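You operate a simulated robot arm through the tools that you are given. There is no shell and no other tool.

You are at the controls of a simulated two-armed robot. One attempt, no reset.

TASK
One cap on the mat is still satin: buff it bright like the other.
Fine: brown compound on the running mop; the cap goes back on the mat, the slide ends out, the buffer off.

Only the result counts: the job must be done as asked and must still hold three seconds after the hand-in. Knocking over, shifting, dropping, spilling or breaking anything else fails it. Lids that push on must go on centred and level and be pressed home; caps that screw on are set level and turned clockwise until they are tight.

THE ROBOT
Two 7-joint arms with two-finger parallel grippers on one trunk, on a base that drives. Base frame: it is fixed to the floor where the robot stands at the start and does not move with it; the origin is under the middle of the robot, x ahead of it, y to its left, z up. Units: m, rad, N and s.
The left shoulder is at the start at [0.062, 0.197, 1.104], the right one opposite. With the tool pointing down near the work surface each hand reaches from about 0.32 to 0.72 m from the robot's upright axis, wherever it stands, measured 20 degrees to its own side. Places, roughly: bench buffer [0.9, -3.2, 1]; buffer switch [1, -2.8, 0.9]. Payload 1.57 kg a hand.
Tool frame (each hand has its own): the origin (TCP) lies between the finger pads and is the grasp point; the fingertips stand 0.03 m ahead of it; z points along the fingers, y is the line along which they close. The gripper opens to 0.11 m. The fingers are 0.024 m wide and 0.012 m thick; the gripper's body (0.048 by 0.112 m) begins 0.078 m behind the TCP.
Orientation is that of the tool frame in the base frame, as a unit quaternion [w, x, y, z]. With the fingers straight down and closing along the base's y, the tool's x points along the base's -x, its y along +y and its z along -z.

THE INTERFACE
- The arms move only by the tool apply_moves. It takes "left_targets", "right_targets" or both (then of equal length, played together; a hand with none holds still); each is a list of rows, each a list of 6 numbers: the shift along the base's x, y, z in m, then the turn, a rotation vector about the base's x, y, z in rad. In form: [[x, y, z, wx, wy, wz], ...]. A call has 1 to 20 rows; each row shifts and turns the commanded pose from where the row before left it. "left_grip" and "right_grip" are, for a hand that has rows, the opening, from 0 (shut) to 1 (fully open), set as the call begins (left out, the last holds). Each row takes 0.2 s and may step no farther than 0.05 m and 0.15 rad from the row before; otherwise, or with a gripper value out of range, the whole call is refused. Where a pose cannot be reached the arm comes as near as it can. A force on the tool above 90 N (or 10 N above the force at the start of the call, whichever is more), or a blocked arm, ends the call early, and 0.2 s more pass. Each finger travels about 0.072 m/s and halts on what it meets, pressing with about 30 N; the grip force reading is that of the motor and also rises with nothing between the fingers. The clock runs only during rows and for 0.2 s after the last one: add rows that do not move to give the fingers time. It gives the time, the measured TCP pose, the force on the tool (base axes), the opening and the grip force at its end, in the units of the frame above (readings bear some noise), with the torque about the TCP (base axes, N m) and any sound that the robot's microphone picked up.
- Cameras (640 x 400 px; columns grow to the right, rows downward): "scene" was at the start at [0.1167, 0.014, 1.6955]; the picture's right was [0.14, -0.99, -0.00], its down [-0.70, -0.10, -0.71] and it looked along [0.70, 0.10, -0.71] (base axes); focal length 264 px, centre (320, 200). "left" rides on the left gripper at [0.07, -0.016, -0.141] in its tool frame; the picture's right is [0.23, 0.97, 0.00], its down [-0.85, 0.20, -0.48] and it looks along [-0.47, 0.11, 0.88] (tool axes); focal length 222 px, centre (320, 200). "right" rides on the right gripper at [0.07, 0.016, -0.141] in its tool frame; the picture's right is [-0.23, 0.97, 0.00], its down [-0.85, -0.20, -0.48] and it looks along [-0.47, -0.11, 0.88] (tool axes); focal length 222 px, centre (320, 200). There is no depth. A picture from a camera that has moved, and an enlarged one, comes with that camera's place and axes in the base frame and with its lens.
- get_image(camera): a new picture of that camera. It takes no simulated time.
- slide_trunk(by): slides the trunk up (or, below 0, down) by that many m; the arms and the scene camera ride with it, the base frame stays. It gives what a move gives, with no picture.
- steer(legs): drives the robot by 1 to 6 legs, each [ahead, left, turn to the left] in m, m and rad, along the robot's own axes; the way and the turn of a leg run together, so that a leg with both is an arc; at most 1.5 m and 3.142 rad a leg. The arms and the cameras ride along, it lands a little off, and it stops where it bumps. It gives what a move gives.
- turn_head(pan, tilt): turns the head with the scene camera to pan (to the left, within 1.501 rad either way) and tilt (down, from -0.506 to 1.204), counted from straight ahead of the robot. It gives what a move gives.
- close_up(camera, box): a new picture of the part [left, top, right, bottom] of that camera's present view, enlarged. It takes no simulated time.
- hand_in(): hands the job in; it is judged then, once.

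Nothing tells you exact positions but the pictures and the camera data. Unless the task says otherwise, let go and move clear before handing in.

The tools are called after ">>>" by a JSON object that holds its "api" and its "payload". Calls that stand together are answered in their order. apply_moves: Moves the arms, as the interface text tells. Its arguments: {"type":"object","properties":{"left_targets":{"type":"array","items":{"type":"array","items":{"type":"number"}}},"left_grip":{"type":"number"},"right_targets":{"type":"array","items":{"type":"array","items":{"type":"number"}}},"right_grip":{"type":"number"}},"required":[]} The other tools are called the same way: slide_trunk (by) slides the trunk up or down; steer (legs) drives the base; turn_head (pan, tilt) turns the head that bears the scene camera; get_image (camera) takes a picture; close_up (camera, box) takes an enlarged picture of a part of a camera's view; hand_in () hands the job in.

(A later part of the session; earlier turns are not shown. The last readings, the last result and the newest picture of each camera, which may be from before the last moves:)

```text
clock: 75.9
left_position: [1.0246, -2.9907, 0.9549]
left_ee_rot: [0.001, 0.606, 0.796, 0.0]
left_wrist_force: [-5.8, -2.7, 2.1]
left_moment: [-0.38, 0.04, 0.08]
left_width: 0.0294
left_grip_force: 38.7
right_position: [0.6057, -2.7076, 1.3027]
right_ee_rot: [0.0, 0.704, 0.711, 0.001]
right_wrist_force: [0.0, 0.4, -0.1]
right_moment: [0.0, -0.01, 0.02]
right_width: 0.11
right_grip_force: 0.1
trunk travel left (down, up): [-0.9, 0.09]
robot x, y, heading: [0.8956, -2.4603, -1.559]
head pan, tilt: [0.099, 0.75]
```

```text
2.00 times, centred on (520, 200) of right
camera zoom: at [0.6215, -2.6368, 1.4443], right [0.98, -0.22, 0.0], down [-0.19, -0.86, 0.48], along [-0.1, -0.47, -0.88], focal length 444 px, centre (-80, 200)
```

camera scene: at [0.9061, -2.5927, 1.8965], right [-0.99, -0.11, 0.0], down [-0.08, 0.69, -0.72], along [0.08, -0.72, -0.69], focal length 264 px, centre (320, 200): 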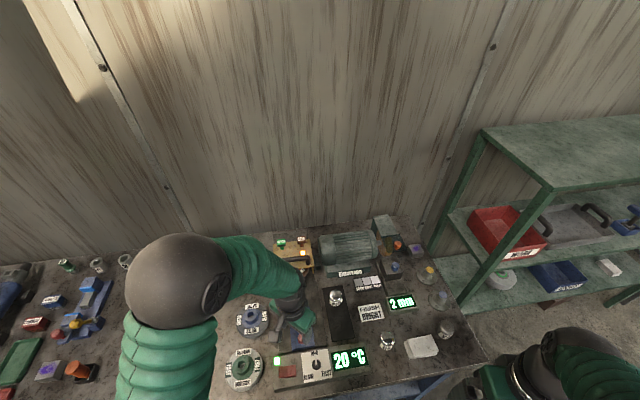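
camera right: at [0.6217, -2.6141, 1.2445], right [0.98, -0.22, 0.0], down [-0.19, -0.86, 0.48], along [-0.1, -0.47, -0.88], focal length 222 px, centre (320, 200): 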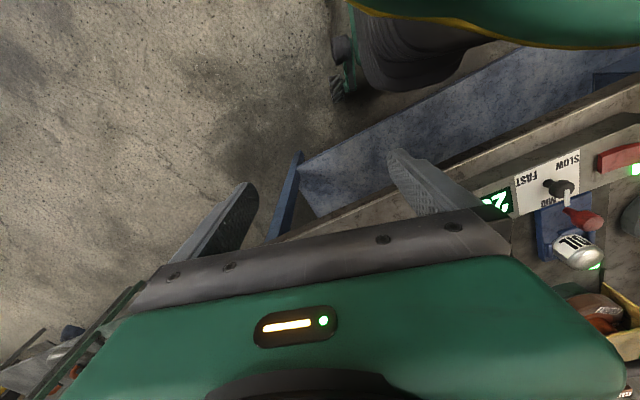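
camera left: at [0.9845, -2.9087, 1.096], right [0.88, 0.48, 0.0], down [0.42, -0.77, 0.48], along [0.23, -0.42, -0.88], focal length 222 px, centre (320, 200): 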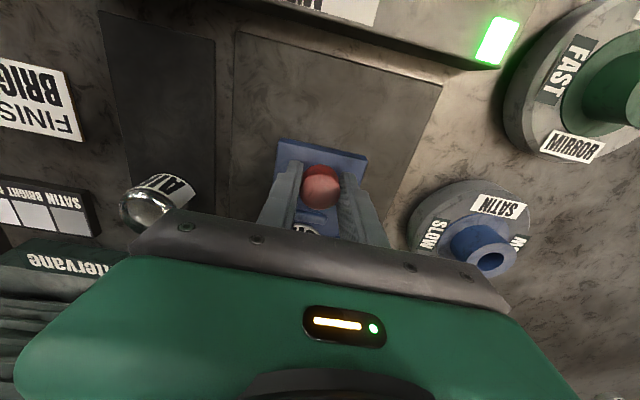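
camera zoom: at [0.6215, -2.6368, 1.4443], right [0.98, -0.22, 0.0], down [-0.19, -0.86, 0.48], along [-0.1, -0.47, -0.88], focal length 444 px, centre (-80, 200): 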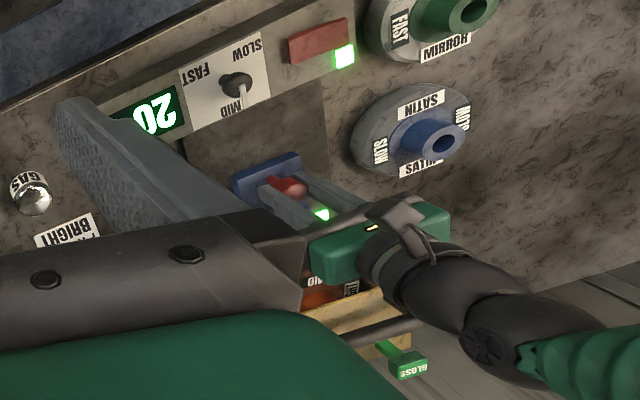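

>>> {"api": "apply_moves", "payload": {"left_targets": [[0.0027, -0.0096, 0, 0, 0, 0]]}}

>>> {"api": "close_up", "payload": {"camera": "scene", "box": [240, 230, 360, 390]}}

>>> {"api": "close_up", "payload": {"camera": "scene", "box": [280, 270, 350, 320]}}

```text
clock: 76.3
left_position: [1.0266, -2.9981, 0.955]
left_ee_rot: [0.002, 0.606, 0.795, 0.0]
left_wrist_force: [-4.6, 0.6, 3.1]
left_moment: [-0.04, 0.09, -0.09]
left_width: 0.0294
left_grip_force: 38.9
right_position: [0.6059, -2.7065, 1.3034]
right_ee_rot: [0.0, 0.704, 0.711, 0.002]
right_wrist_force: [0.4, -0.3, 0.5]
right_moment: [0.0, 0.02, 0.0]
right_width: 0.11
right_grip_force: 0.0
trunk travel left (down, up): [-0.9, 0.09]
robot x, y, heading: [0.8947, -2.4599, -1.554]
head pan, tilt: [0.099, 0.75]
```

```text
2.50 times, centred on (300, 310) of scene
camera zoom: at [0.9047, -2.5723, 1.8981], right [-0.99, -0.11, 0.0], down [-0.07, 0.68, -0.73], along [0.08, -0.73, -0.68], focal length 660 px, centre (370, -75)
```

zoom: 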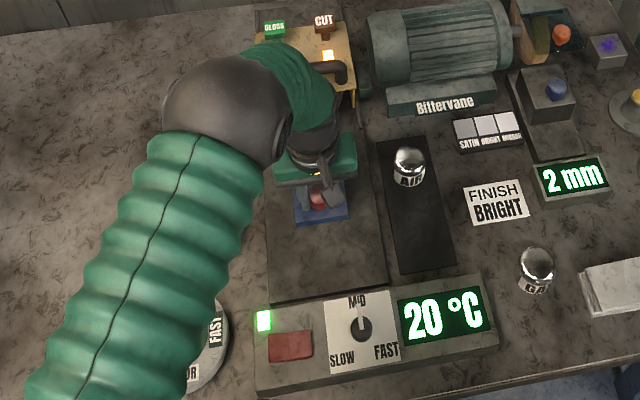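

```text
8.00 times, centred on (315, 295) of scene
camera zoom: at [0.9047, -2.5723, 1.8981], right [-0.99, -0.11, 0.0], down [-0.07, 0.68, -0.73], along [0.08, -0.73, -0.68], focal length 2113 px, centre (360, -560)
```

zoom: 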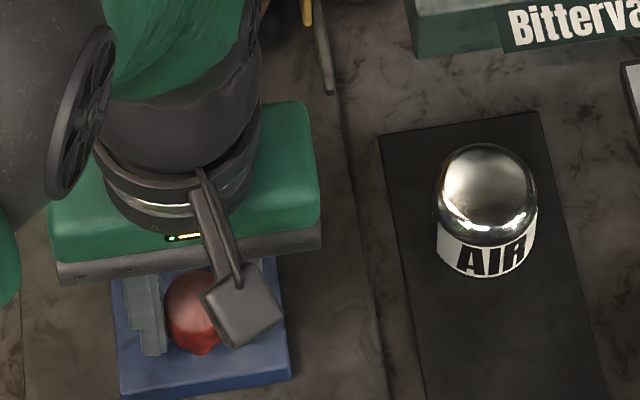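

>>> {"api": "apply_moves", "payload": {"left_targets": [[0.0027, -0.0096, 0, 0, 0, 0]]}}

>>> {"api": "apply_moves", "payload": {"left_targets": [[0.0027, -0.0096, 0, 0, 0, 0]]}}

>>> {"api": "close_up", "payload": {"camera": "scene", "box": [240, 230, 360, 390]}}

```text
clock: 76.7
left_position: [1.0293, -3.0103, 0.9545]
left_ee_rot: [0.002, 0.607, 0.795, 0.001]
left_wrist_force: [-3.7, -0.2, 1.4]
left_moment: [0.26, 0.18, -0.13]
left_width: 0.0291
left_grip_force: 39.2
right_position: [0.6066, -2.7065, 1.304]
right_ee_rot: [0.0, 0.704, 0.71, 0.002]
right_wrist_force: [0.2, -0.3, -1.1]
right_moment: [0.01, 0.04, -0.01]
right_width: 0.11
right_grip_force: 0.0
trunk travel left (down, up): [-0.9, 0.09]
robot x, y, heading: [0.8967, -2.461, -1.56]
head pan, tilt: [0.099, 0.75]
```

```text
clock: 77.1
left_position: [1.0312, -3.0138, 0.9544]
left_ee_rot: [-0.001, 0.605, 0.796, 0.002]
left_wrist_force: [-4.1, 12.9, -2.8]
left_moment: [0.08, 0.15, -0.03]
left_width: 0.0293
left_grip_force: 39.0
right_position: [0.6056, -2.7053, 1.3038]
right_ee_rot: [0.001, 0.704, 0.71, 0.001]
right_wrist_force: [0.2, 0.3, -0.3]
right_moment: [0.03, 0.01, 0.0]
right_width: 0.1097
right_grip_force: 0.1
trunk travel left (down, up): [-0.9, 0.09]
robot x, y, heading: [0.8958, -2.4595, -1.559]
head pan, tilt: [0.099, 0.75]
```

```text
2.50 times, centred on (300, 310) of scene
camera zoom: at [0.9054, -2.5689, 1.8981], right [-0.99, -0.11, 0.0], down [-0.07, 0.68, -0.73], along [0.08, -0.73, -0.68], focal length 660 px, centre (370, -75)
```

zoom: 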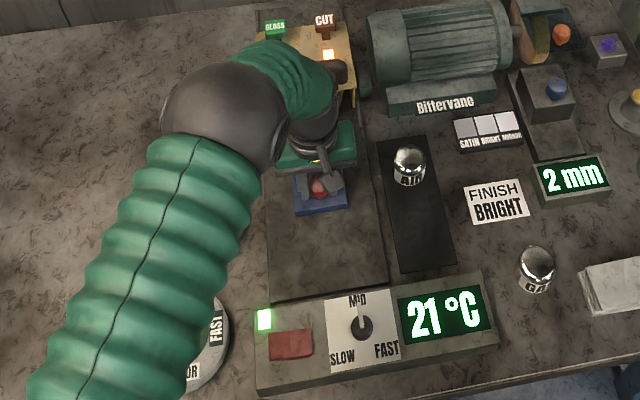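

The cap is on the mop: contact force ~13 N and the temperature has started to rise (21 °C). I'll hold briefly and monitor.

>>> {"api": "apply_moves", "payload": {"left_targets": [[0, 0, 0, 0, 0, 0], [0, 0, 0, 0, 0, 0], [0, 0, 0, 0, 0, 0]]}}

>>> {"api": "close_up", "payload": {"camera": "scene", "box": [240, 230, 360, 390]}}

>>> {"api": "get_image", "payload": {"camera": "left"}}

>>> {"api": "close_up", "payload": {"camera": "right", "box": [480, 160, 640, 300]}}

```text
clock: 77.9
left_position: [1.0298, -3.0147, 0.9547]
left_ee_rot: [0.001, 0.606, 0.796, 0.002]
left_wrist_force: [-5.9, 22.2, -12.8]
left_moment: [0.45, 0.16, 0.03]
left_width: 0.0293
left_grip_force: 39.1
right_position: [0.6056, -2.7039, 1.3026]
right_ee_rot: [0.001, 0.704, 0.711, 0.001]
right_wrist_force: [-0.1, 1.1, 0.3]
right_moment: [0.0, -0.03, -0.01]
right_width: 0.1098
right_grip_force: 0.0
trunk travel left (down, up): [-0.9, 0.09]
robot x, y, heading: [0.8947, -2.4622, -1.561]
head pan, tilt: [0.099, 0.75]
```

```text
2.50 times, centred on (300, 310) of scene
camera zoom: at [0.9054, -2.5679, 1.8981], right [-0.99, -0.11, 0.0], down [-0.07, 0.68, -0.73], along [0.08, -0.73, -0.68], focal length 660 px, centre (370, -75)
```

zoom: 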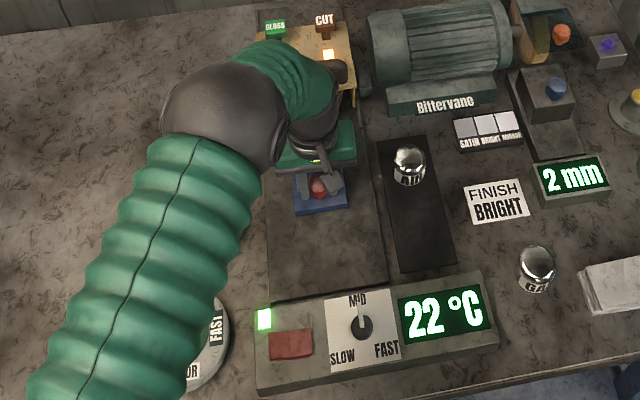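

```text
taken
camera left: at [0.9961, -2.9509, 1.0964], right [0.88, 0.48, 0.0], down [0.42, -0.77, 0.48], along [0.23, -0.42, -0.88], focal length 222 px, centre (320, 200)
```

left: 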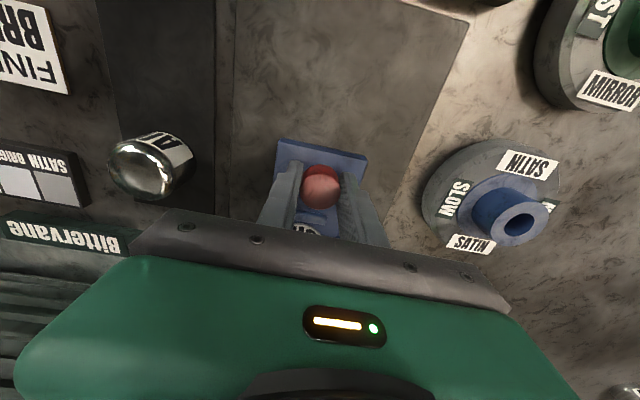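

```text
2.86 times, centred on (560, 230) of right
camera zoom: at [0.6218, -2.6338, 1.4446], right [0.98, -0.22, 0.0], down [-0.19, -0.86, 0.48], along [-0.1, -0.47, -0.88], focal length 635 px, centre (-366, 114)
```

zoom: 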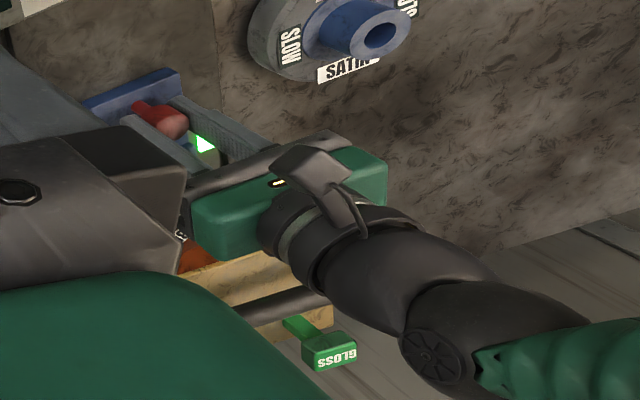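

>>> {"api": "apply_moves", "payload": {"left_targets": [[0, 0, 0, 0, 0, 0], [0, 0, 0, 0, 0, 0], [0, 0, 0, 0, 0, 0], [0, 0, 0, 0, 0, 0]]}}

>>> {"api": "close_up", "payload": {"camera": "scene", "box": [240, 230, 360, 390]}}

>>> {"api": "close_up", "payload": {"camera": "right", "box": [480, 160, 640, 300]}}

```text
clock: 78.9
left_position: [1.0305, -3.0141, 0.9539]
left_ee_rot: [0.0, 0.606, 0.796, 0.002]
left_wrist_force: [-7.3, 24.5, -17.9]
left_moment: [0.43, 0.15, 0.0]
left_width: 0.0294
left_grip_force: 39.4
right_position: [0.6058, -2.7049, 1.303]
right_ee_rot: [0.001, 0.703, 0.711, 0.001]
right_wrist_force: [-0.3, 0.5, 0.2]
right_moment: [0.0, -0.02, -0.01]
right_width: 0.1099
right_grip_force: 0.1
trunk travel left (down, up): [-0.9, 0.09]
robot x, y, heading: [0.8941, -2.461, -1.558]
head pan, tilt: [0.099, 0.75]
```

```text
2.50 times, centred on (300, 310) of scene
camera zoom: at [0.905, -2.569, 1.8981], right [-0.99, -0.11, 0.0], down [-0.07, 0.68, -0.73], along [0.08, -0.73, -0.68], focal length 660 px, centre (370, -75)
```

zoom: 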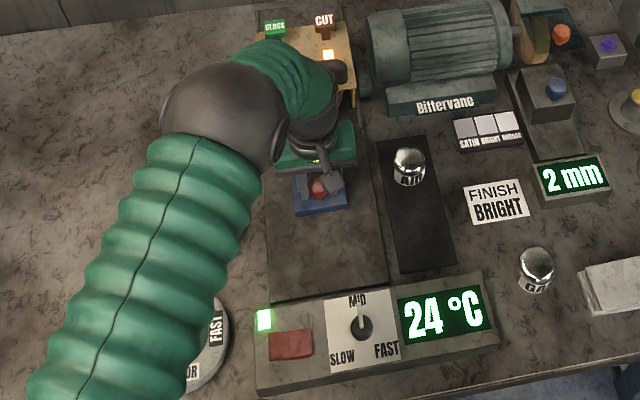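

```text
2.86 times, centred on (560, 230) of right
camera zoom: at [0.6216, -2.6343, 1.4446], right [0.98, -0.22, 0.0], down [-0.19, -0.86, 0.48], along [-0.1, -0.47, -0.88], focal length 635 px, centre (-366, 114)
```

zoom: 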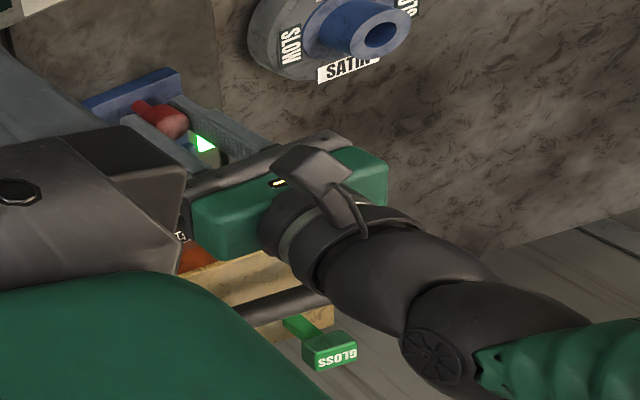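

>>> {"api": "apply_moves", "payload": {"left_targets": [[0, 0, 0, 0, 0, 0], [0, 0, 0, 0, 0, 0], [0, 0, 0, 0, 0, 0], [0, 0, 0, 0, 0, 0], [0, 0, 0, 0, 0, 0], [0, 0, 0, 0, 0, 0], [0, 0, 0, 0, 0, 0], [0, 0, 0, 0, 0, 0], [0, 0, 0, 0, 0, 0]]}}

>>> {"api": "close_up", "payload": {"camera": "scene", "box": [240, 230, 360, 390]}}

>>> {"api": "close_up", "payload": {"camera": "left", "box": [260, 130, 400, 250]}}

```text
clock: 80.9
left_position: [1.0309, -3.0138, 0.9549]
left_ee_rot: [0.0, 0.605, 0.796, 0.002]
left_wrist_force: [-7.2, 22.6, -17.6]
left_moment: [0.58, 0.18, 0.0]
left_width: 0.0293
left_grip_force: 39.2
right_position: [0.6052, -2.7053, 1.3038]
right_ee_rot: [0.001, 0.703, 0.711, 0.0]
right_wrist_force: [0.2, -0.3, 0.8]
right_moment: [0.01, 0.0, 0.0]
right_width: 0.11
right_grip_force: 0.1
trunk travel left (down, up): [-0.9, 0.09]
robot x, y, heading: [0.8983, -2.4612, -1.56]
head pan, tilt: [0.099, 0.75]
```

```text
2.50 times, centred on (300, 310) of scene
camera zoom: at [0.9047, -2.5693, 1.8981], right [-0.99, -0.11, 0.0], down [-0.07, 0.68, -0.73], along [0.08, -0.73, -0.68], focal length 660 px, centre (370, -75)
```

zoom: 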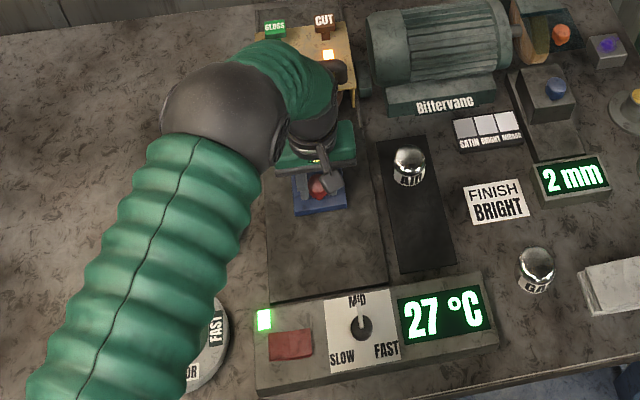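

```text
3.33 times, centred on (330, 190) of left
camera zoom: at [0.9961, -2.9513, 1.0966], right [0.88, 0.48, 0.0], down [0.42, -0.77, 0.48], along [0.23, -0.42, -0.88], focal length 740 px, centre (287, 233)
```

zoom: 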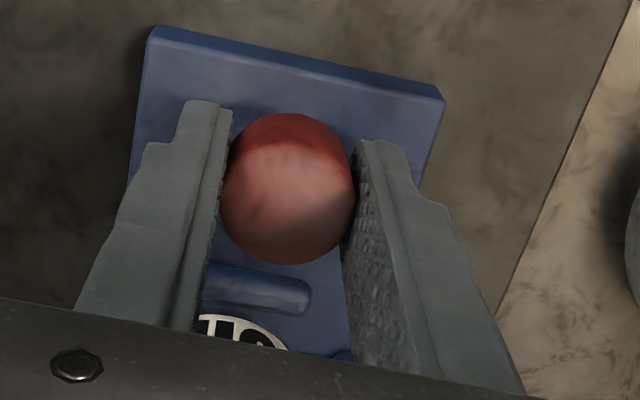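

>>> {"api": "apply_moves", "payload": {"left_targets": [[0, 0, 0, 0, 0, 0], [0, 0, 0, 0, 0, 0], [0, 0, 0, 0, 0, 0], [0, 0, 0, 0, 0, 0], [0, 0, 0, 0, 0, 0], [0, 0, 0, 0, 0, 0], [0, 0, 0, 0, 0, 0], [0, 0, 0, 0, 0, 0], [0, 0, 0, 0, 0, 0]]}}

>>> {"api": "close_up", "payload": {"camera": "scene", "box": [240, 230, 360, 390]}}

```text
clock: 82.9
left_position: [1.0307, -3.014, 0.9561]
left_ee_rot: [0.0, 0.606, 0.796, 0.002]
left_wrist_force: [-7.0, 23.3, -18.1]
left_moment: [0.48, 0.13, -0.04]
left_width: 0.0291
left_grip_force: 38.7
right_position: [0.6064, -2.7042, 1.3044]
right_ee_rot: [0.001, 0.703, 0.711, 0.0]
right_wrist_force: [0.1, 0.4, -0.3]
right_moment: [0.01, 0.0, 0.05]
right_width: 0.1098
right_grip_force: 0.0
trunk travel left (down, up): [-0.9, 0.09]
robot x, y, heading: [0.8965, -2.4599, -1.557]
head pan, tilt: [0.099, 0.75]
```

```text
2.50 times, centred on (300, 310) of scene
camera zoom: at [0.9047, -2.5692, 1.8981], right [-0.99, -0.11, 0.0], down [-0.07, 0.68, -0.73], along [0.08, -0.73, -0.68], focal length 660 px, centre (370, -75)
```

zoom: 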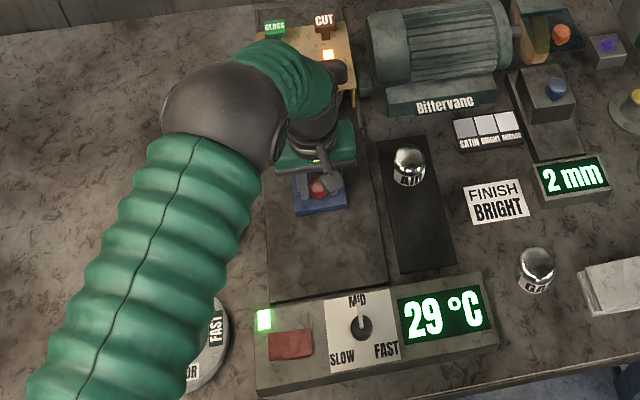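

About 6 s on the mop at 29 °C. I'll draw the slide back out to inspect the cap.

>>> {"api": "apply_moves", "payload": {"left_targets": [[-0.0027, 0.0096, 0.001, 0, 0, 0], [-0.0054, 0.0193, 0, 0, 0, 0], [-0.0054, 0.0193, 0, 0, 0, 0], [-0.0054, 0.0193, 0, 0, 0, 0], [-0.0054, 0.0193, 0, 0, 0, 0]]}}

>>> {"api": "get_image", "payload": {"camera": "left"}}

>>> {"api": "close_up", "payload": {"camera": "scene", "box": [240, 230, 360, 390]}}

>>> {"api": "close_up", "payload": {"camera": "right", "box": [480, 120, 640, 260]}}

```text
clock: 84.1
left_position: [1.0078, -2.9331, 0.9563]
left_ee_rot: [0.001, 0.605, 0.796, -0.002]
left_wrist_force: [-1.9, -0.1, -10.9]
left_moment: [0.21, -0.12, 0.1]
left_width: 0.0292
left_grip_force: 39.0
right_position: [0.6104, -2.7058, 1.3039]
right_ee_rot: [-0.001, 0.704, 0.711, 0.0]
right_wrist_force: [0.2, 0.3, 0.5]
right_moment: [-0.03, -0.01, 0.0]
right_width: 0.1099
right_grip_force: 0.1
trunk travel left (down, up): [-0.9, 0.09]
robot x, y, heading: [0.8912, -2.4594, -1.556]
head pan, tilt: [0.099, 0.75]
```

```text
taken
camera left: at [0.9736, -2.8681, 1.0975], right [0.88, 0.48, 0.0], down [0.42, -0.77, 0.48], along [0.23, -0.42, -0.88], focal length 222 px, centre (320, 200)
```

left: 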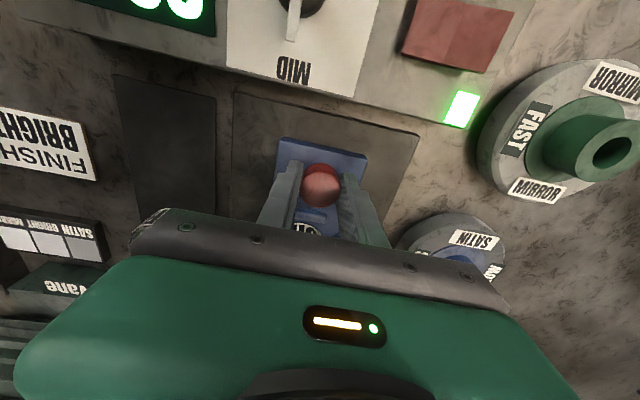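

```text
2.50 times, centred on (300, 310) of scene
camera zoom: at [0.91, -2.5727, 1.8981], right [-0.99, -0.11, 0.0], down [-0.08, 0.68, -0.73], along [0.08, -0.73, -0.68], focal length 660 px, centre (370, -75)
```

zoom: 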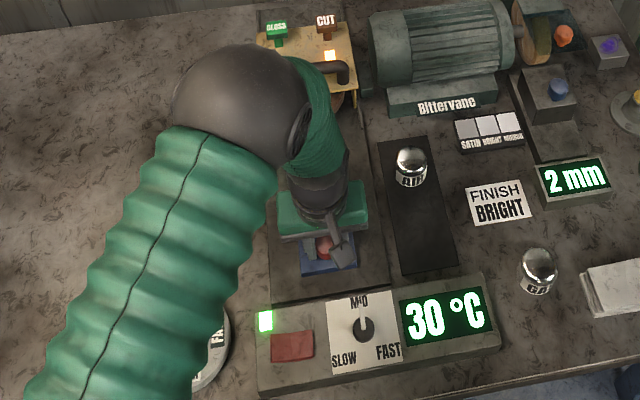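

```text
2.86 times, centred on (560, 190) of right
camera zoom: at [0.6253, -2.6356, 1.4453], right [0.98, -0.22, 0.0], down [-0.19, -0.86, 0.48], along [-0.1, -0.47, -0.88], focal length 635 px, centre (-366, 229)
```

zoom: 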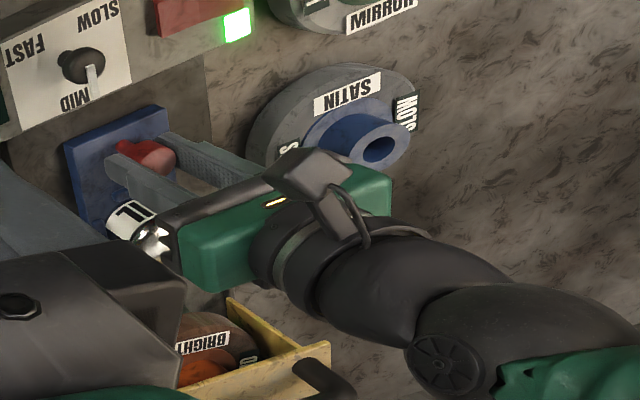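

The cap's dome now shows sharp highlights. I'll pull the slide the rest of the way out, release the knob and look properly.

>>> {"api": "apply_moves", "payload": {"left_targets": [[-0.004, 0.0145, 0, 0, 0, 0], [-0.0027, 0.0096, 0, 0, 0, 0], [-0.0011, 0.0039, 0, 0, 0, 0], [0, 0, 0, 0, 0, 0]]}}

>>> {"api": "apply_moves", "payload": {"left_targets": [[0, 0, 0, 0, 0, 0], [0, 0, 0, 0, 0, 0], [0, 0, 0.0, 0, 0, 0], [0, 0, 0.03, 0, 0, 0], [0, 0, 0.045, 0, 0, 0], [0.02, 0.03, 0.03, 0, 0, 0], [0.03, 0.03, 0.02, 0, 0, 0]], "left_grip": 0.6}}

>>> {"api": "get_image", "payload": {"camera": "left"}}

>>> {"api": "close_up", "payload": {"camera": "scene", "box": [240, 230, 400, 390]}}

>>> {"api": "close_up", "payload": {"camera": "right", "box": [480, 120, 640, 260]}}

```text
clock: 85.1
left_position: [1.001, -2.9065, 0.9555]
left_ee_rot: [0.002, 0.605, 0.796, -0.003]
left_wrist_force: [1.9, -12.8, 16.0]
left_moment: [-0.03, 0.2, 0.06]
left_width: 0.0293
left_grip_force: 38.9
right_position: [0.6089, -2.707, 1.304]
right_ee_rot: [0.0, 0.703, 0.711, 0.002]
right_wrist_force: [0.4, 0.7, -0.1]
right_moment: [0.01, 0.0, -0.03]
right_width: 0.1097
right_grip_force: 0.0
trunk travel left (down, up): [-0.9, 0.09]
robot x, y, heading: [0.8958, -2.4596, -1.559]
head pan, tilt: [0.099, 0.75]
```

```text
clock: 86.7
left_position: [1.0528, -2.8405, 1.0809]
left_ee_rot: [0.001, 0.606, 0.795, -0.003]
left_wrist_force: [0.2, 0.0, -0.8]
left_moment: [-0.01, 0.0, -0.03]
left_width: 0.0658
left_grip_force: 0.0
right_position: [0.6094, -2.7045, 1.3042]
right_ee_rot: [0.0, 0.703, 0.711, -0.001]
right_wrist_force: [0.2, 0.2, -0.7]
right_moment: [-0.02, 0.01, 0.02]
right_width: 0.1098
right_grip_force: 0.1
trunk travel left (down, up): [-0.9, 0.09]
robot x, y, heading: [0.8966, -2.4625, -1.557]
head pan, tilt: [0.099, 0.75]
```

```text
taken
camera left: at [1.0179, -2.7767, 1.223], right [0.88, 0.48, 0.0], down [0.42, -0.77, 0.48], along [0.23, -0.42, -0.88], focal length 222 px, centre (320, 200)
```

left: 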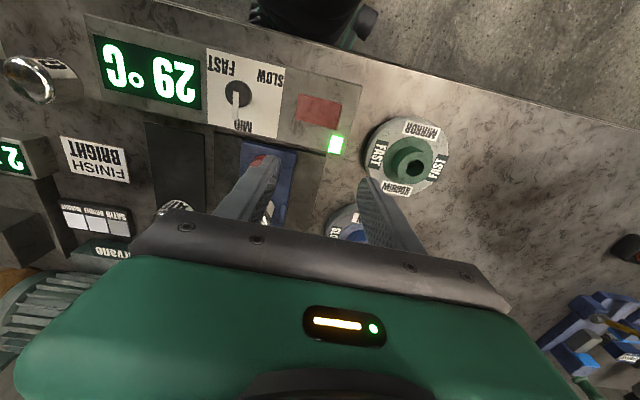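

```text
2.50 times, centred on (320, 310) of scene
camera zoom: at [0.9098, -2.5689, 1.8982], right [-0.99, -0.11, 0.0], down [-0.08, 0.68, -0.73], along [0.08, -0.73, -0.68], focal length 660 px, centre (320, -75)
```

zoom: 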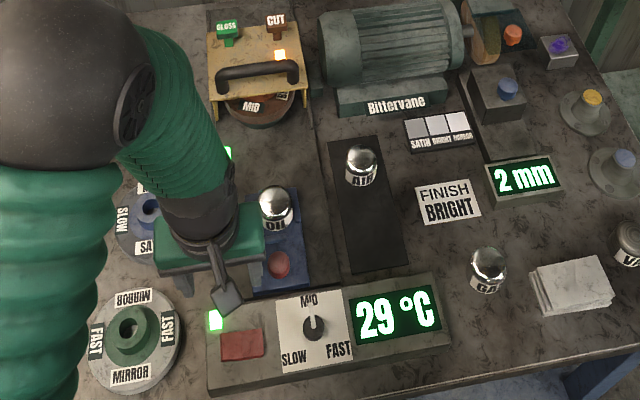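

```text
2.86 times, centred on (560, 190) of right
camera zoom: at [0.6252, -2.6341, 1.4453], right [0.98, -0.22, 0.0], down [-0.19, -0.86, 0.48], along [-0.1, -0.47, -0.88], focal length 635 px, centre (-366, 229)
```

zoom: 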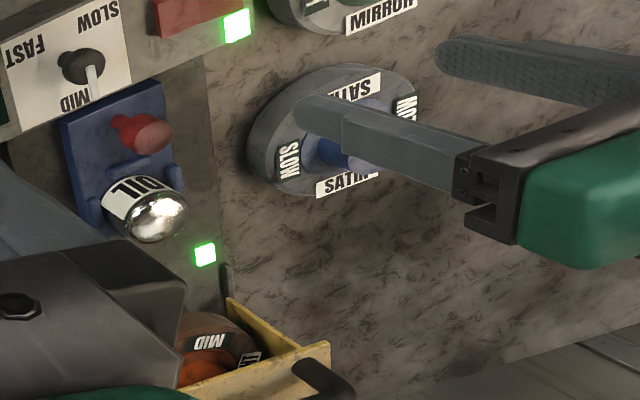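

>>> {"api": "close_up", "payload": {"camera": "scene", "box": [295, 255, 355, 310]}}

>>> {"api": "close_up", "payload": {"camera": "scene", "box": [300, 250, 400, 310]}}

>>> {"api": "close_up", "payload": {"camera": "right", "box": [500, 165, 550, 210]}}

```text
7.27 times, centred on (325, 282) of scene
camera zoom: at [0.9098, -2.5689, 1.8982], right [-0.99, -0.11, 0.0], down [-0.08, 0.68, -0.73], along [0.08, -0.73, -0.68], focal length 1921 px, centre (284, -400)
```

zoom: 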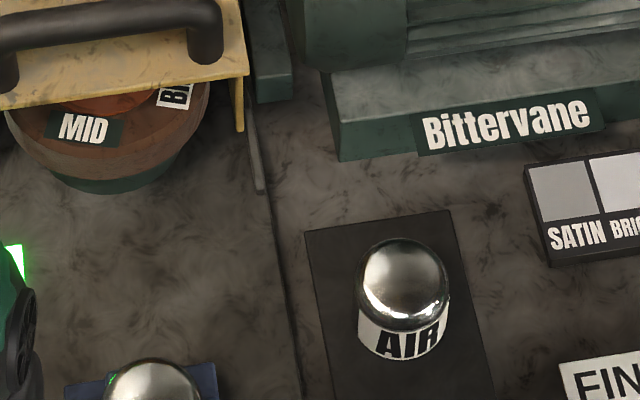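

```text
6.40 times, centred on (350, 280) of scene
camera zoom: at [0.9098, -2.5689, 1.8982], right [-0.99, -0.11, 0.0], down [-0.08, 0.68, -0.73], along [0.08, -0.73, -0.68], focal length 1691 px, centre (128, -312)
```

zoom: 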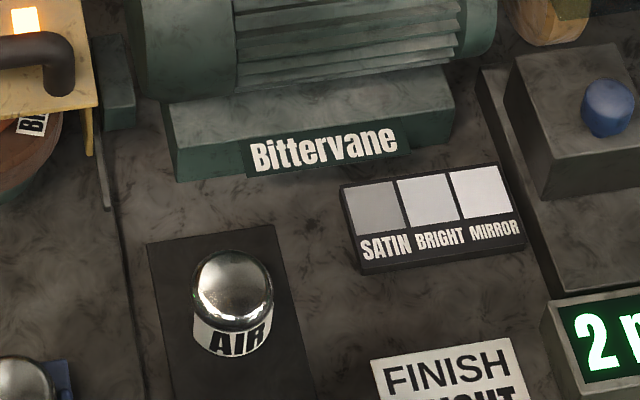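

```text
8.89 times, centred on (525, 188) of right
camera zoom: at [0.6252, -2.6341, 1.4453], right [0.98, -0.22, 0.0], down [-0.19, -0.86, 0.48], along [-0.1, -0.47, -0.88], focal length 1974 px, centre (-1502, 311)
```

zoom: 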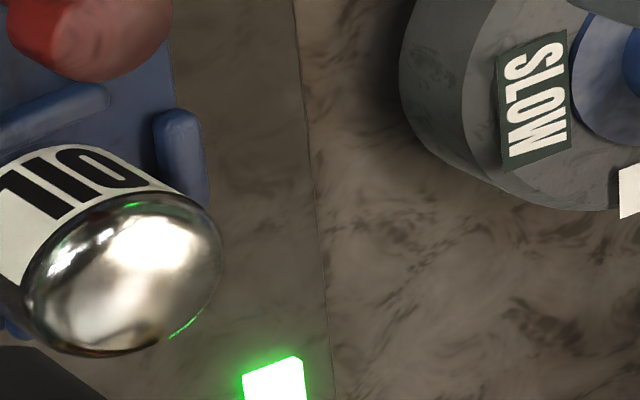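

>>> {"api": "close_up", "payload": {"camera": "scene", "box": [280, 280, 356, 328]}}

>>> {"api": "close_up", "payload": {"camera": "scene", "box": [290, 298, 316, 324]}}

>>> {"api": "close_up", "payload": {"camera": "scene", "box": [324, 282, 350, 308]}}

>>> {"api": "close_up", "payload": {"camera": "scene", "box": [374, 322, 400, 348]}}

```text
8.33 times, centred on (318, 304) of scene
camera zoom: at [0.9098, -2.5689, 1.8982], right [-0.99, -0.11, 0.0], down [-0.08, 0.68, -0.73], along [0.08, -0.73, -0.68], focal length 2201 px, centre (337, -667)
```

zoom: 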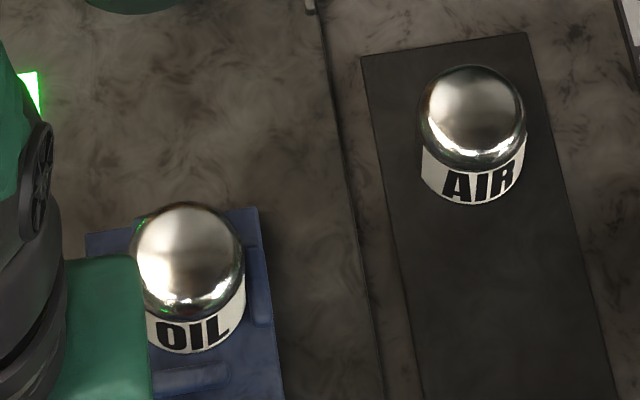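

```text
15.38 times, centred on (303, 311) of scene
camera zoom: at [0.9098, -2.5689, 1.8982], right [-0.99, -0.11, 0.0], down [-0.08, 0.68, -0.73], along [0.08, -0.73, -0.68], focal length 4064 px, centre (582, -1508)
```

zoom: 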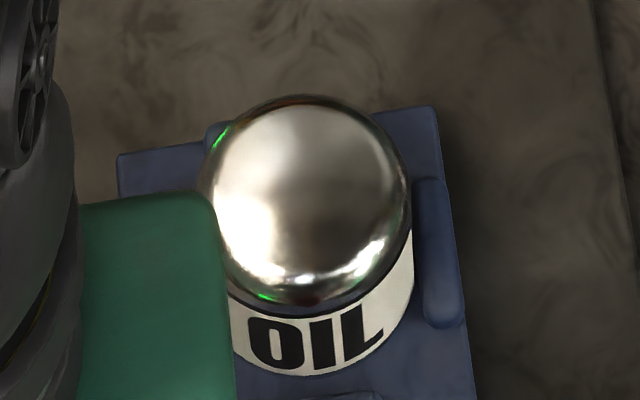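

```text
15.38 times, centred on (337, 295) of scene
camera zoom: at [0.9098, -2.5689, 1.8982], right [-0.99, -0.11, 0.0], down [-0.08, 0.68, -0.73], along [0.08, -0.73, -0.68], focal length 4064 px, centre (58, -1262)
```

zoom: 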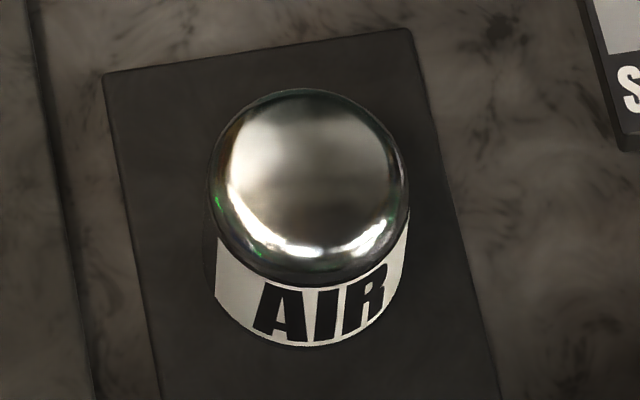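

```text
15.38 times, centred on (387, 335) of scene
camera zoom: at [0.9098, -2.5689, 1.8982], right [-0.99, -0.11, 0.0], down [-0.08, 0.68, -0.73], along [0.08, -0.73, -0.68], focal length 4064 px, centre (-711, -1877)
```

zoom: 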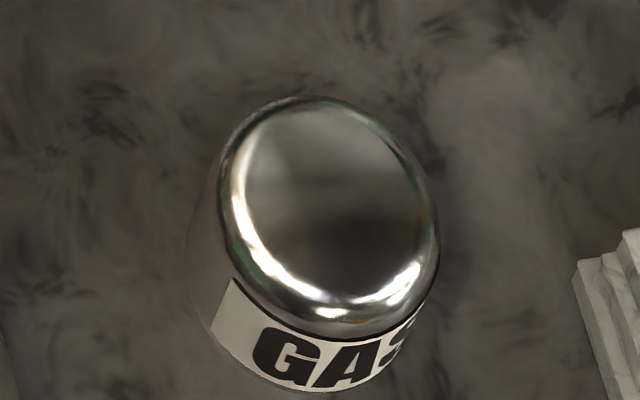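

OIL now looks bright, much like AIR. I'll bring the hand over the cap (turned back to the earlier diagonal) and compare both caps from the wrist camera.

>>> {"api": "apply_moves", "payload": {"left_targets": [[0, -0.02, 0.03, 0, 0, -0.126], [-0.01, -0.03, 0.03, 0, 0, -0.126], [-0.01, -0.03, 0, 0, 0, -0.126], [-0.01, -0.03, 0, 0, 0, -0.126], [-0.01, -0.02, 0, 0, 0, -0.126], [-0.01, -0.01, 0, 0, 0, -0.126], [0, 0, 0, 0, 0, 0]], "left_grip": 0.8}}

>>> {"api": "get_image", "payload": {"camera": "left"}}

>>> {"api": "close_up", "payload": {"camera": "left", "box": [200, 100, 360, 200]}}

>>> {"api": "close_up", "payload": {"camera": "scene", "box": [240, 230, 400, 390]}}

```text
clock: 88.3
left_position: [1.0029, -2.9848, 1.1416]
left_ee_rot: [0.0, 0.858, 0.514, -0.001]
left_wrist_force: [-0.2, 1.3, 0.3]
left_moment: [0.01, 0.04, 0.0]
left_width: 0.0879
left_grip_force: 0.0
right_position: [0.6079, -2.7053, 1.3028]
right_ee_rot: [-0.001, 0.703, 0.711, 0.0]
right_wrist_force: [0.1, 0.1, 0.8]
right_moment: [0.0, -0.01, -0.02]
right_width: 0.11
right_grip_force: 0.1
trunk travel left (down, up): [-0.9, 0.09]
robot x, y, heading: [0.8948, -2.4594, -1.558]
head pan, tilt: [0.099, 0.75]
```

```text
taken
camera left: at [1.0202, -2.9144, 1.2821], right [0.97, -0.26, 0.0], down [-0.22, -0.85, 0.48], along [-0.12, -0.46, -0.88], focal length 222 px, centre (320, 200)
```

left: 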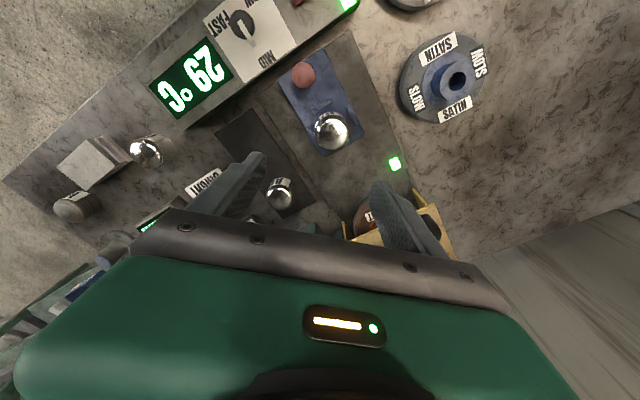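

```text
4.00 times, centred on (280, 150) of left
camera zoom: at [1.0202, -2.9144, 1.2821], right [0.97, -0.26, 0.0], down [-0.22, -0.85, 0.48], along [-0.12, -0.46, -0.88], focal length 888 px, centre (480, 400)
```

zoom: 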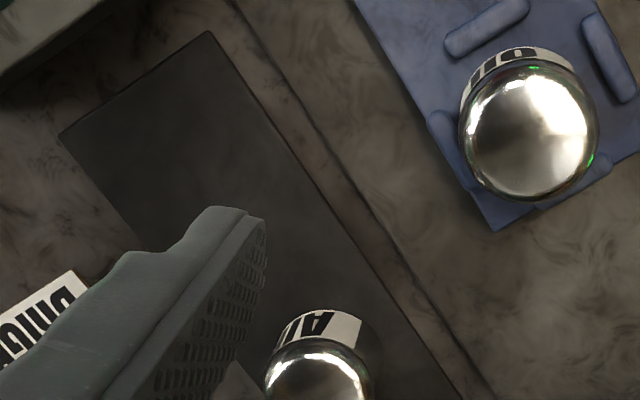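

```text
2.50 times, centred on (320, 310) of scene
camera zoom: at [0.9066, -2.5728, 1.898], right [-0.99, -0.11, 0.0], down [-0.08, 0.68, -0.73], along [0.08, -0.73, -0.68], focal length 660 px, centre (320, -75)
```

zoom: 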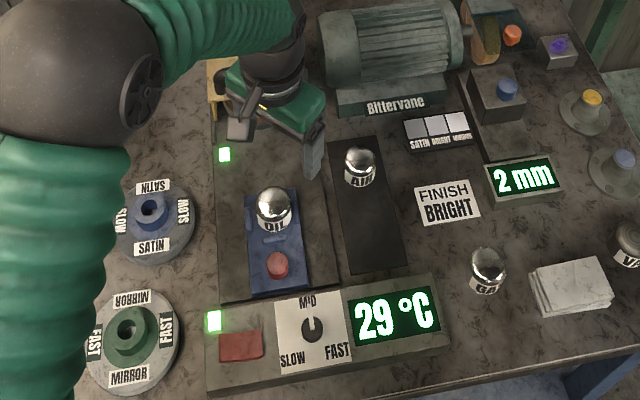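

>>> {"api": "apply_moves", "payload": {"left_targets": [[0.017, -0.003, -0.03, 0, 0, 0], [0, 0, -0.045, 0, 0, 0], [0, 0, -0.035, 0, 0, 0], [0, 0, 0, 0, 0, 0]], "left_grip": 0.9}}

>>> {"api": "close_up", "payload": {"camera": "left", "box": [240, 110, 400, 210]}}

>>> {"api": "get_image", "payload": {"camera": "left"}}

```text
clock: 89.3
left_position: [1.0192, -2.9868, 1.0312]
left_ee_rot: [0.001, 0.856, 0.516, 0.0]
left_wrist_force: [-0.2, -0.5, -0.4]
left_moment: [0.03, 0.01, -0.02]
left_width: 0.0991
left_grip_force: 0.0
right_position: [0.608, -2.7042, 1.3032]
right_ee_rot: [0.001, 0.703, 0.711, 0.001]
right_wrist_force: [0.1, -0.3, -0.7]
right_moment: [-0.01, -0.01, -0.02]
right_width: 0.11
right_grip_force: 0.0
trunk travel left (down, up): [-0.9, 0.09]
robot x, y, heading: [0.8963, -2.4618, -1.558]
head pan, tilt: [0.099, 0.75]
```

```text
4.00 times, centred on (320, 160) of left
camera zoom: at [1.0387, -2.9152, 1.1722], right [0.97, -0.25, 0.0], down [-0.22, -0.85, 0.48], along [-0.12, -0.46, -0.88], focal length 888 px, centre (320, 360)
```

zoom: 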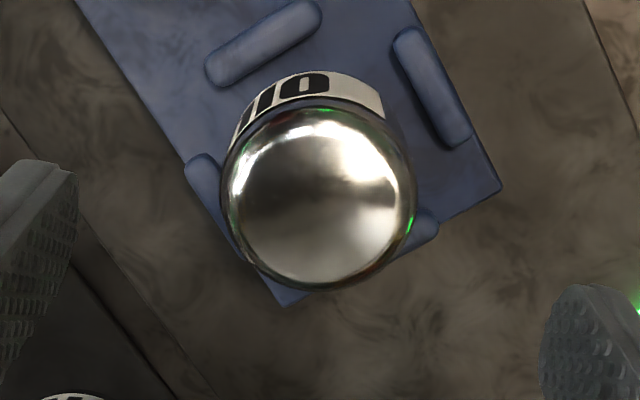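

```text
taken
camera left: at [1.0387, -2.9152, 1.1722], right [0.97, -0.25, 0.0], down [-0.22, -0.85, 0.48], along [-0.12, -0.46, -0.88], focal length 222 px, centre (320, 200)
```

left: 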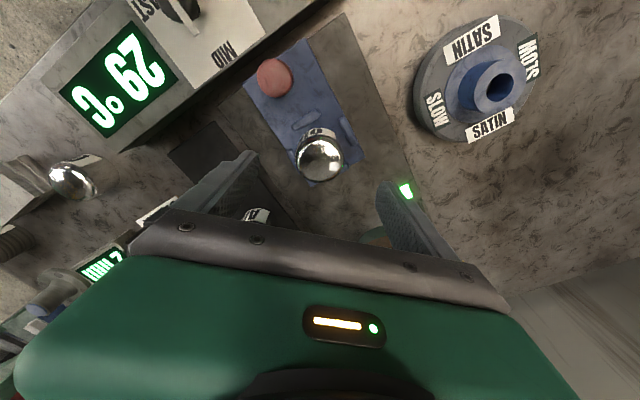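

Aligned over the cap. Lowering to grip height (fingertips just above the stops) and closing.

>>> {"api": "apply_moves", "payload": {"left_targets": [[-0.001, -0.0015, -0.03, 0, 0, 0], [0, 0, -0.03, 0, 0, 0], [0, 0, -0.014, 0, 0, 0], [0, 0, 0, 0, 0, 0]], "left_grip": 0.9}}

>>> {"api": "apply_moves", "payload": {"left_targets": [[0, 0, 0, 0, 0, 0], [0, 0, 0, 0, 0, 0], [0, 0, 0, 0, 0, 0], [0, 0, 0, 0, 0, 0]], "left_grip": 0.3}}

>>> {"api": "get_image", "payload": {"camera": "left"}}

```text
clock: 90.3
left_position: [1.0168, -2.9895, 0.9567]
left_ee_rot: [0.001, 0.857, 0.516, -0.001]
left_wrist_force: [-0.6, -0.6, -1.2]
left_moment: [-0.02, 0.0, 0.01]
left_width: 0.0989
left_grip_force: 0.0
right_position: [0.608, -2.7063, 1.3036]
right_ee_rot: [0.0, 0.703, 0.711, 0.0]
right_wrist_force: [-1.1, -0.3, 0.4]
right_moment: [-0.01, 0.01, 0.0]
right_width: 0.1104
right_grip_force: 0.1
trunk travel left (down, up): [-0.9, 0.09]
robot x, y, heading: [0.8927, -2.4594, -1.557]
head pan, tilt: [0.099, 0.75]
```

```text
clock: 91.3
left_position: [1.0184, -2.9885, 0.956]
left_ee_rot: [0.001, 0.857, 0.516, -0.002]
left_wrist_force: [2.4, -0.7, -0.2]
left_moment: [-0.04, -0.24, 0.03]
left_width: 0.0508
left_grip_force: 29.6
right_position: [0.6087, -2.7063, 1.3036]
right_ee_rot: [0.0, 0.703, 0.711, 0.0]
right_wrist_force: [0.0, 0.1, -0.5]
right_moment: [0.0, -0.02, 0.01]
right_width: 0.11
right_grip_force: 0.0
trunk travel left (down, up): [-0.9, 0.09]
robot x, y, heading: [0.8993, -2.46, -1.557]
head pan, tilt: [0.099, 0.75]
```

```text
taken
camera left: at [1.0368, -2.9189, 1.0976], right [0.97, -0.25, 0.0], down [-0.22, -0.85, 0.48], along [-0.12, -0.46, -0.88], focal length 222 px, centre (320, 200)
```

left: 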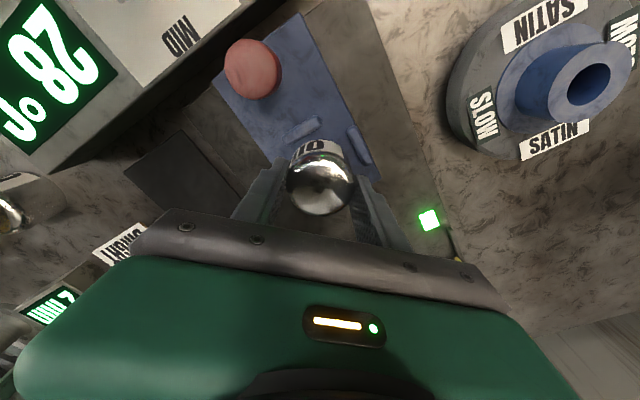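

Cap held. Lifting, carrying it back to its place on the mat, and lowering slowly.

>>> {"api": "apply_moves", "payload": {"left_targets": [[0, 0, 0.03, 0, 0, 0], [0, 0, 0.03, 0, 0, 0], [-0.036, -0.001, 0, 0, 0, 0], [-0.036, -0.001, 0, 0, 0, 0], [-0.036, -0.002, 0, 0, 0, 0], [-0.035, -0.001, 0, 0, 0, 0], [0, 0, -0.03, 0, 0, 0], [0, 0, -0.03, 0, 0, 0], [0, 0, 0, 0, 0, 0]]}}

>>> {"api": "get_image", "payload": {"camera": "left"}}

>>> {"api": "close_up", "payload": {"camera": "scene", "box": [290, 270, 390, 340]}}

```text
clock: 93.3
left_position: [0.8724, -2.9948, 0.9553]
left_ee_rot: [0.0, 0.857, 0.515, -0.001]
left_wrist_force: [0.3, -0.1, -2.1]
left_moment: [-0.05, 0.0, -0.04]
left_width: 0.0509
left_grip_force: 29.8
right_position: [0.6075, -2.7051, 1.3034]
right_ee_rot: [0.0, 0.704, 0.711, 0.001]
right_wrist_force: [0.0, 0.0, -0.8]
right_moment: [0.03, 0.02, 0.01]
right_width: 0.1102
right_grip_force: 0.1
trunk travel left (down, up): [-0.9, 0.09]
robot x, y, heading: [0.8979, -2.4588, -1.557]
head pan, tilt: [0.099, 0.75]
```

```text
taken
camera left: at [0.891, -2.9249, 1.0978], right [0.97, -0.25, 0.0], down [-0.22, -0.85, 0.48], along [-0.12, -0.46, -0.88], focal length 222 px, centre (320, 200)
```

left: 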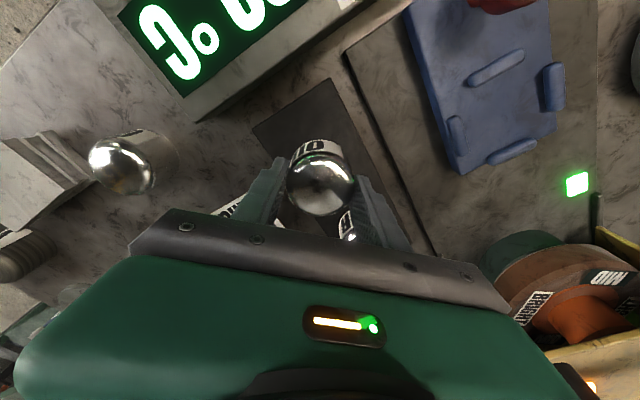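

```text
5.71 times, centred on (340, 305) of scene
camera zoom: at [0.9065, -2.5724, 1.898], right [-0.99, -0.11, 0.0], down [-0.08, 0.68, -0.73], along [0.08, -0.73, -0.68], focal length 1510 px, centre (206, -400)
```

zoom: 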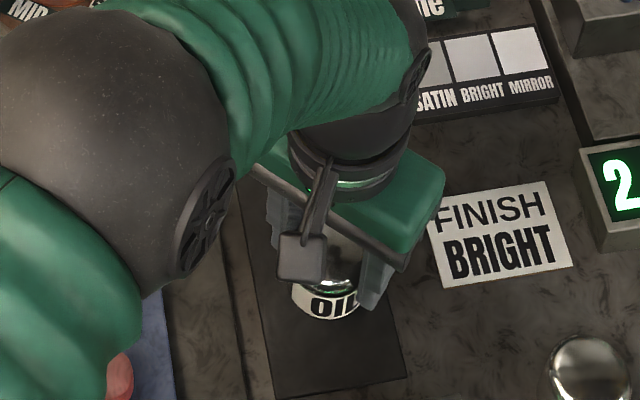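

>>> {"api": "apply_moves", "payload": {"left_targets": [[0.002, 0.001, -0.01, 0, 0, 0], [0, 0, -0.006, 0, 0, 0], [0, 0, -0.003, 0, 0, 0]]}}

>>> {"api": "apply_moves", "payload": {"left_targets": [[0, 0, -0.003, 0, 0, 0]]}}

```text
clock: 94.1
left_position: [0.8748, -2.9926, 0.938]
left_ee_rot: [-0.001, 0.857, 0.516, -0.001]
left_wrist_force: [0.1, 0.0, -1.8]
left_moment: [0.03, 0.01, -0.03]
left_width: 0.0508
left_grip_force: 30.1
right_position: [0.6065, -2.7067, 1.304]
right_ee_rot: [0.001, 0.703, 0.711, 0.001]
right_wrist_force: [-0.5, -0.7, 0.6]
right_moment: [0.01, -0.01, -0.01]
right_width: 0.11
right_grip_force: 0.0
trunk travel left (down, up): [-0.9, 0.09]
robot x, y, heading: [0.895, -2.4594, -1.559]
head pan, tilt: [0.099, 0.75]
```

```text
clock: 94.5
left_position: [0.8753, -2.9931, 0.9329]
left_ee_rot: [0.0, 0.856, 0.517, -0.001]
left_wrist_force: [-0.3, 0.2, -2.0]
left_moment: [0.01, 0.04, 0.01]
left_width: 0.0509
left_grip_force: 30.0
right_position: [0.6072, -2.7072, 1.3033]
right_ee_rot: [0.0, 0.703, 0.711, 0.001]
right_wrist_force: [-0.6, 0.1, 0.2]
right_moment: [0.0, 0.02, 0.01]
right_width: 0.1102
right_grip_force: 0.0
trunk travel left (down, up): [-0.9, 0.09]
robot x, y, heading: [0.8951, -2.4585, -1.56]
head pan, tilt: [0.099, 0.75]
```

>>> {"api": "apply_moves", "payload": {"left_targets": [[0, 0, -0.002, 0, 0, 0]]}}

>>> {"api": "apply_moves", "payload": {"left_targets": [[0, 0, -0.002, 0, 0, 0]]}}

>>> {"api": "close_up", "payload": {"camera": "scene", "box": [310, 285, 370, 330]}}

```text
clock: 94.9
left_position: [0.8755, -2.9943, 0.9326]
left_ee_rot: [0.0, 0.857, 0.516, 0.0]
left_wrist_force: [0.9, 0.8, -1.6]
left_moment: [-0.02, 0.03, 0.02]
left_width: 0.0507
left_grip_force: 29.9
right_position: [0.6068, -2.7065, 1.3034]
right_ee_rot: [0.0, 0.703, 0.711, 0.002]
right_wrist_force: [0.0, 0.3, -0.4]
right_moment: [0.01, 0.02, 0.0]
right_width: 0.11
right_grip_force: 0.0
trunk travel left (down, up): [-0.9, 0.09]
robot x, y, heading: [0.8948, -2.4592, -1.554]
head pan, tilt: [0.099, 0.75]
```

```text
clock: 95.3
left_position: [0.8763, -2.9923, 0.9298]
left_ee_rot: [0.001, 0.857, 0.515, -0.001]
left_wrist_force: [0.8, 0.5, -1.7]
left_moment: [-0.02, -0.02, 0.06]
left_width: 0.051
left_grip_force: 29.8
right_position: [0.6062, -2.7063, 1.303]
right_ee_rot: [-0.001, 0.704, 0.71, 0.001]
right_wrist_force: [-0.9, -0.2, -0.2]
right_moment: [-0.07, 0.0, 0.04]
right_width: 0.1102
right_grip_force: 0.1
trunk travel left (down, up): [-0.9, 0.09]
robot x, y, heading: [0.8916, -2.46, -1.56]
head pan, tilt: [0.099, 0.75]
```

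```text
8.89 times, centred on (340, 308) of scene
camera zoom: at [0.9061, -2.573, 1.898], right [-0.99, -0.11, 0.0], down [-0.08, 0.68, -0.73], along [0.08, -0.73, -0.68], focal length 2348 px, centre (142, -756)
```

zoom: 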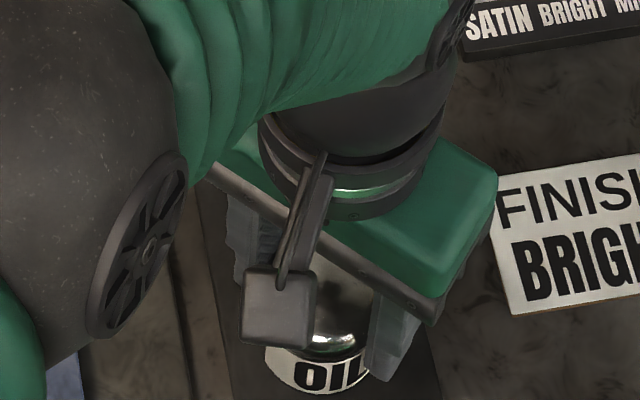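

>>> {"api": "apply_moves", "payload": {"left_targets": [[0, 0, -0.002, 0, 0, 0]]}}

>>> {"api": "apply_moves", "payload": {"left_targets": [[0, 0, -0.002, 0, 0, 0]]}}

>>> {"api": "apply_moves", "payload": {"left_targets": [[0, 0, -0.002, 0, 0, 0]]}}

```text
clock: 95.7
left_position: [0.8759, -2.9923, 0.9306]
left_ee_rot: [0.002, 0.857, 0.516, -0.002]
left_wrist_force: [1.8, -1.2, 7.9]
left_moment: [0.19, -0.15, -0.04]
left_width: 0.0507
left_grip_force: 30.3
right_position: [0.6084, -2.7043, 1.3032]
right_ee_rot: [0.0, 0.704, 0.711, 0.002]
right_wrist_force: [-0.2, 0.4, -1.0]
right_moment: [0.01, 0.02, -0.02]
right_width: 0.1099
right_grip_force: 0.0
trunk travel left (down, up): [-0.9, 0.09]
robot x, y, heading: [0.897, -2.458, -1.564]
head pan, tilt: [0.099, 0.75]
```

```text
clock: 96.1
left_position: [0.8761, -2.9926, 0.9302]
left_ee_rot: [0.003, 0.857, 0.516, -0.002]
left_wrist_force: [1.3, -2.5, 19.8]
left_moment: [0.19, -0.28, 0.0]
left_width: 0.051
left_grip_force: 30.4
right_position: [0.6072, -2.7043, 1.3041]
right_ee_rot: [0.001, 0.704, 0.711, 0.001]
right_wrist_force: [0.2, 0.0, 0.1]
right_moment: [0.01, -0.01, 0.01]
right_width: 0.1098
right_grip_force: 0.0
trunk travel left (down, up): [-0.9, 0.09]
robot x, y, heading: [0.8922, -2.4629, -1.556]
head pan, tilt: [0.099, 0.75]
```

```text
clock: 96.5
left_position: [0.8763, -2.9933, 0.9258]
left_ee_rot: [0.002, 0.857, 0.516, -0.002]
left_wrist_force: [0.1, -3.7, 21.2]
left_moment: [-0.27, -0.12, -0.02]
left_width: 0.0513
left_grip_force: 29.7
right_position: [0.6075, -2.7045, 1.3032]
right_ee_rot: [0.001, 0.703, 0.711, 0.001]
right_wrist_force: [0.8, -0.3, -0.4]
right_moment: [0.02, 0.01, -0.01]
right_width: 0.1099
right_grip_force: 0.0
trunk travel left (down, up): [-0.9, 0.09]
robot x, y, heading: [0.8969, -2.4577, -1.564]
head pan, tilt: [0.099, 0.75]
```

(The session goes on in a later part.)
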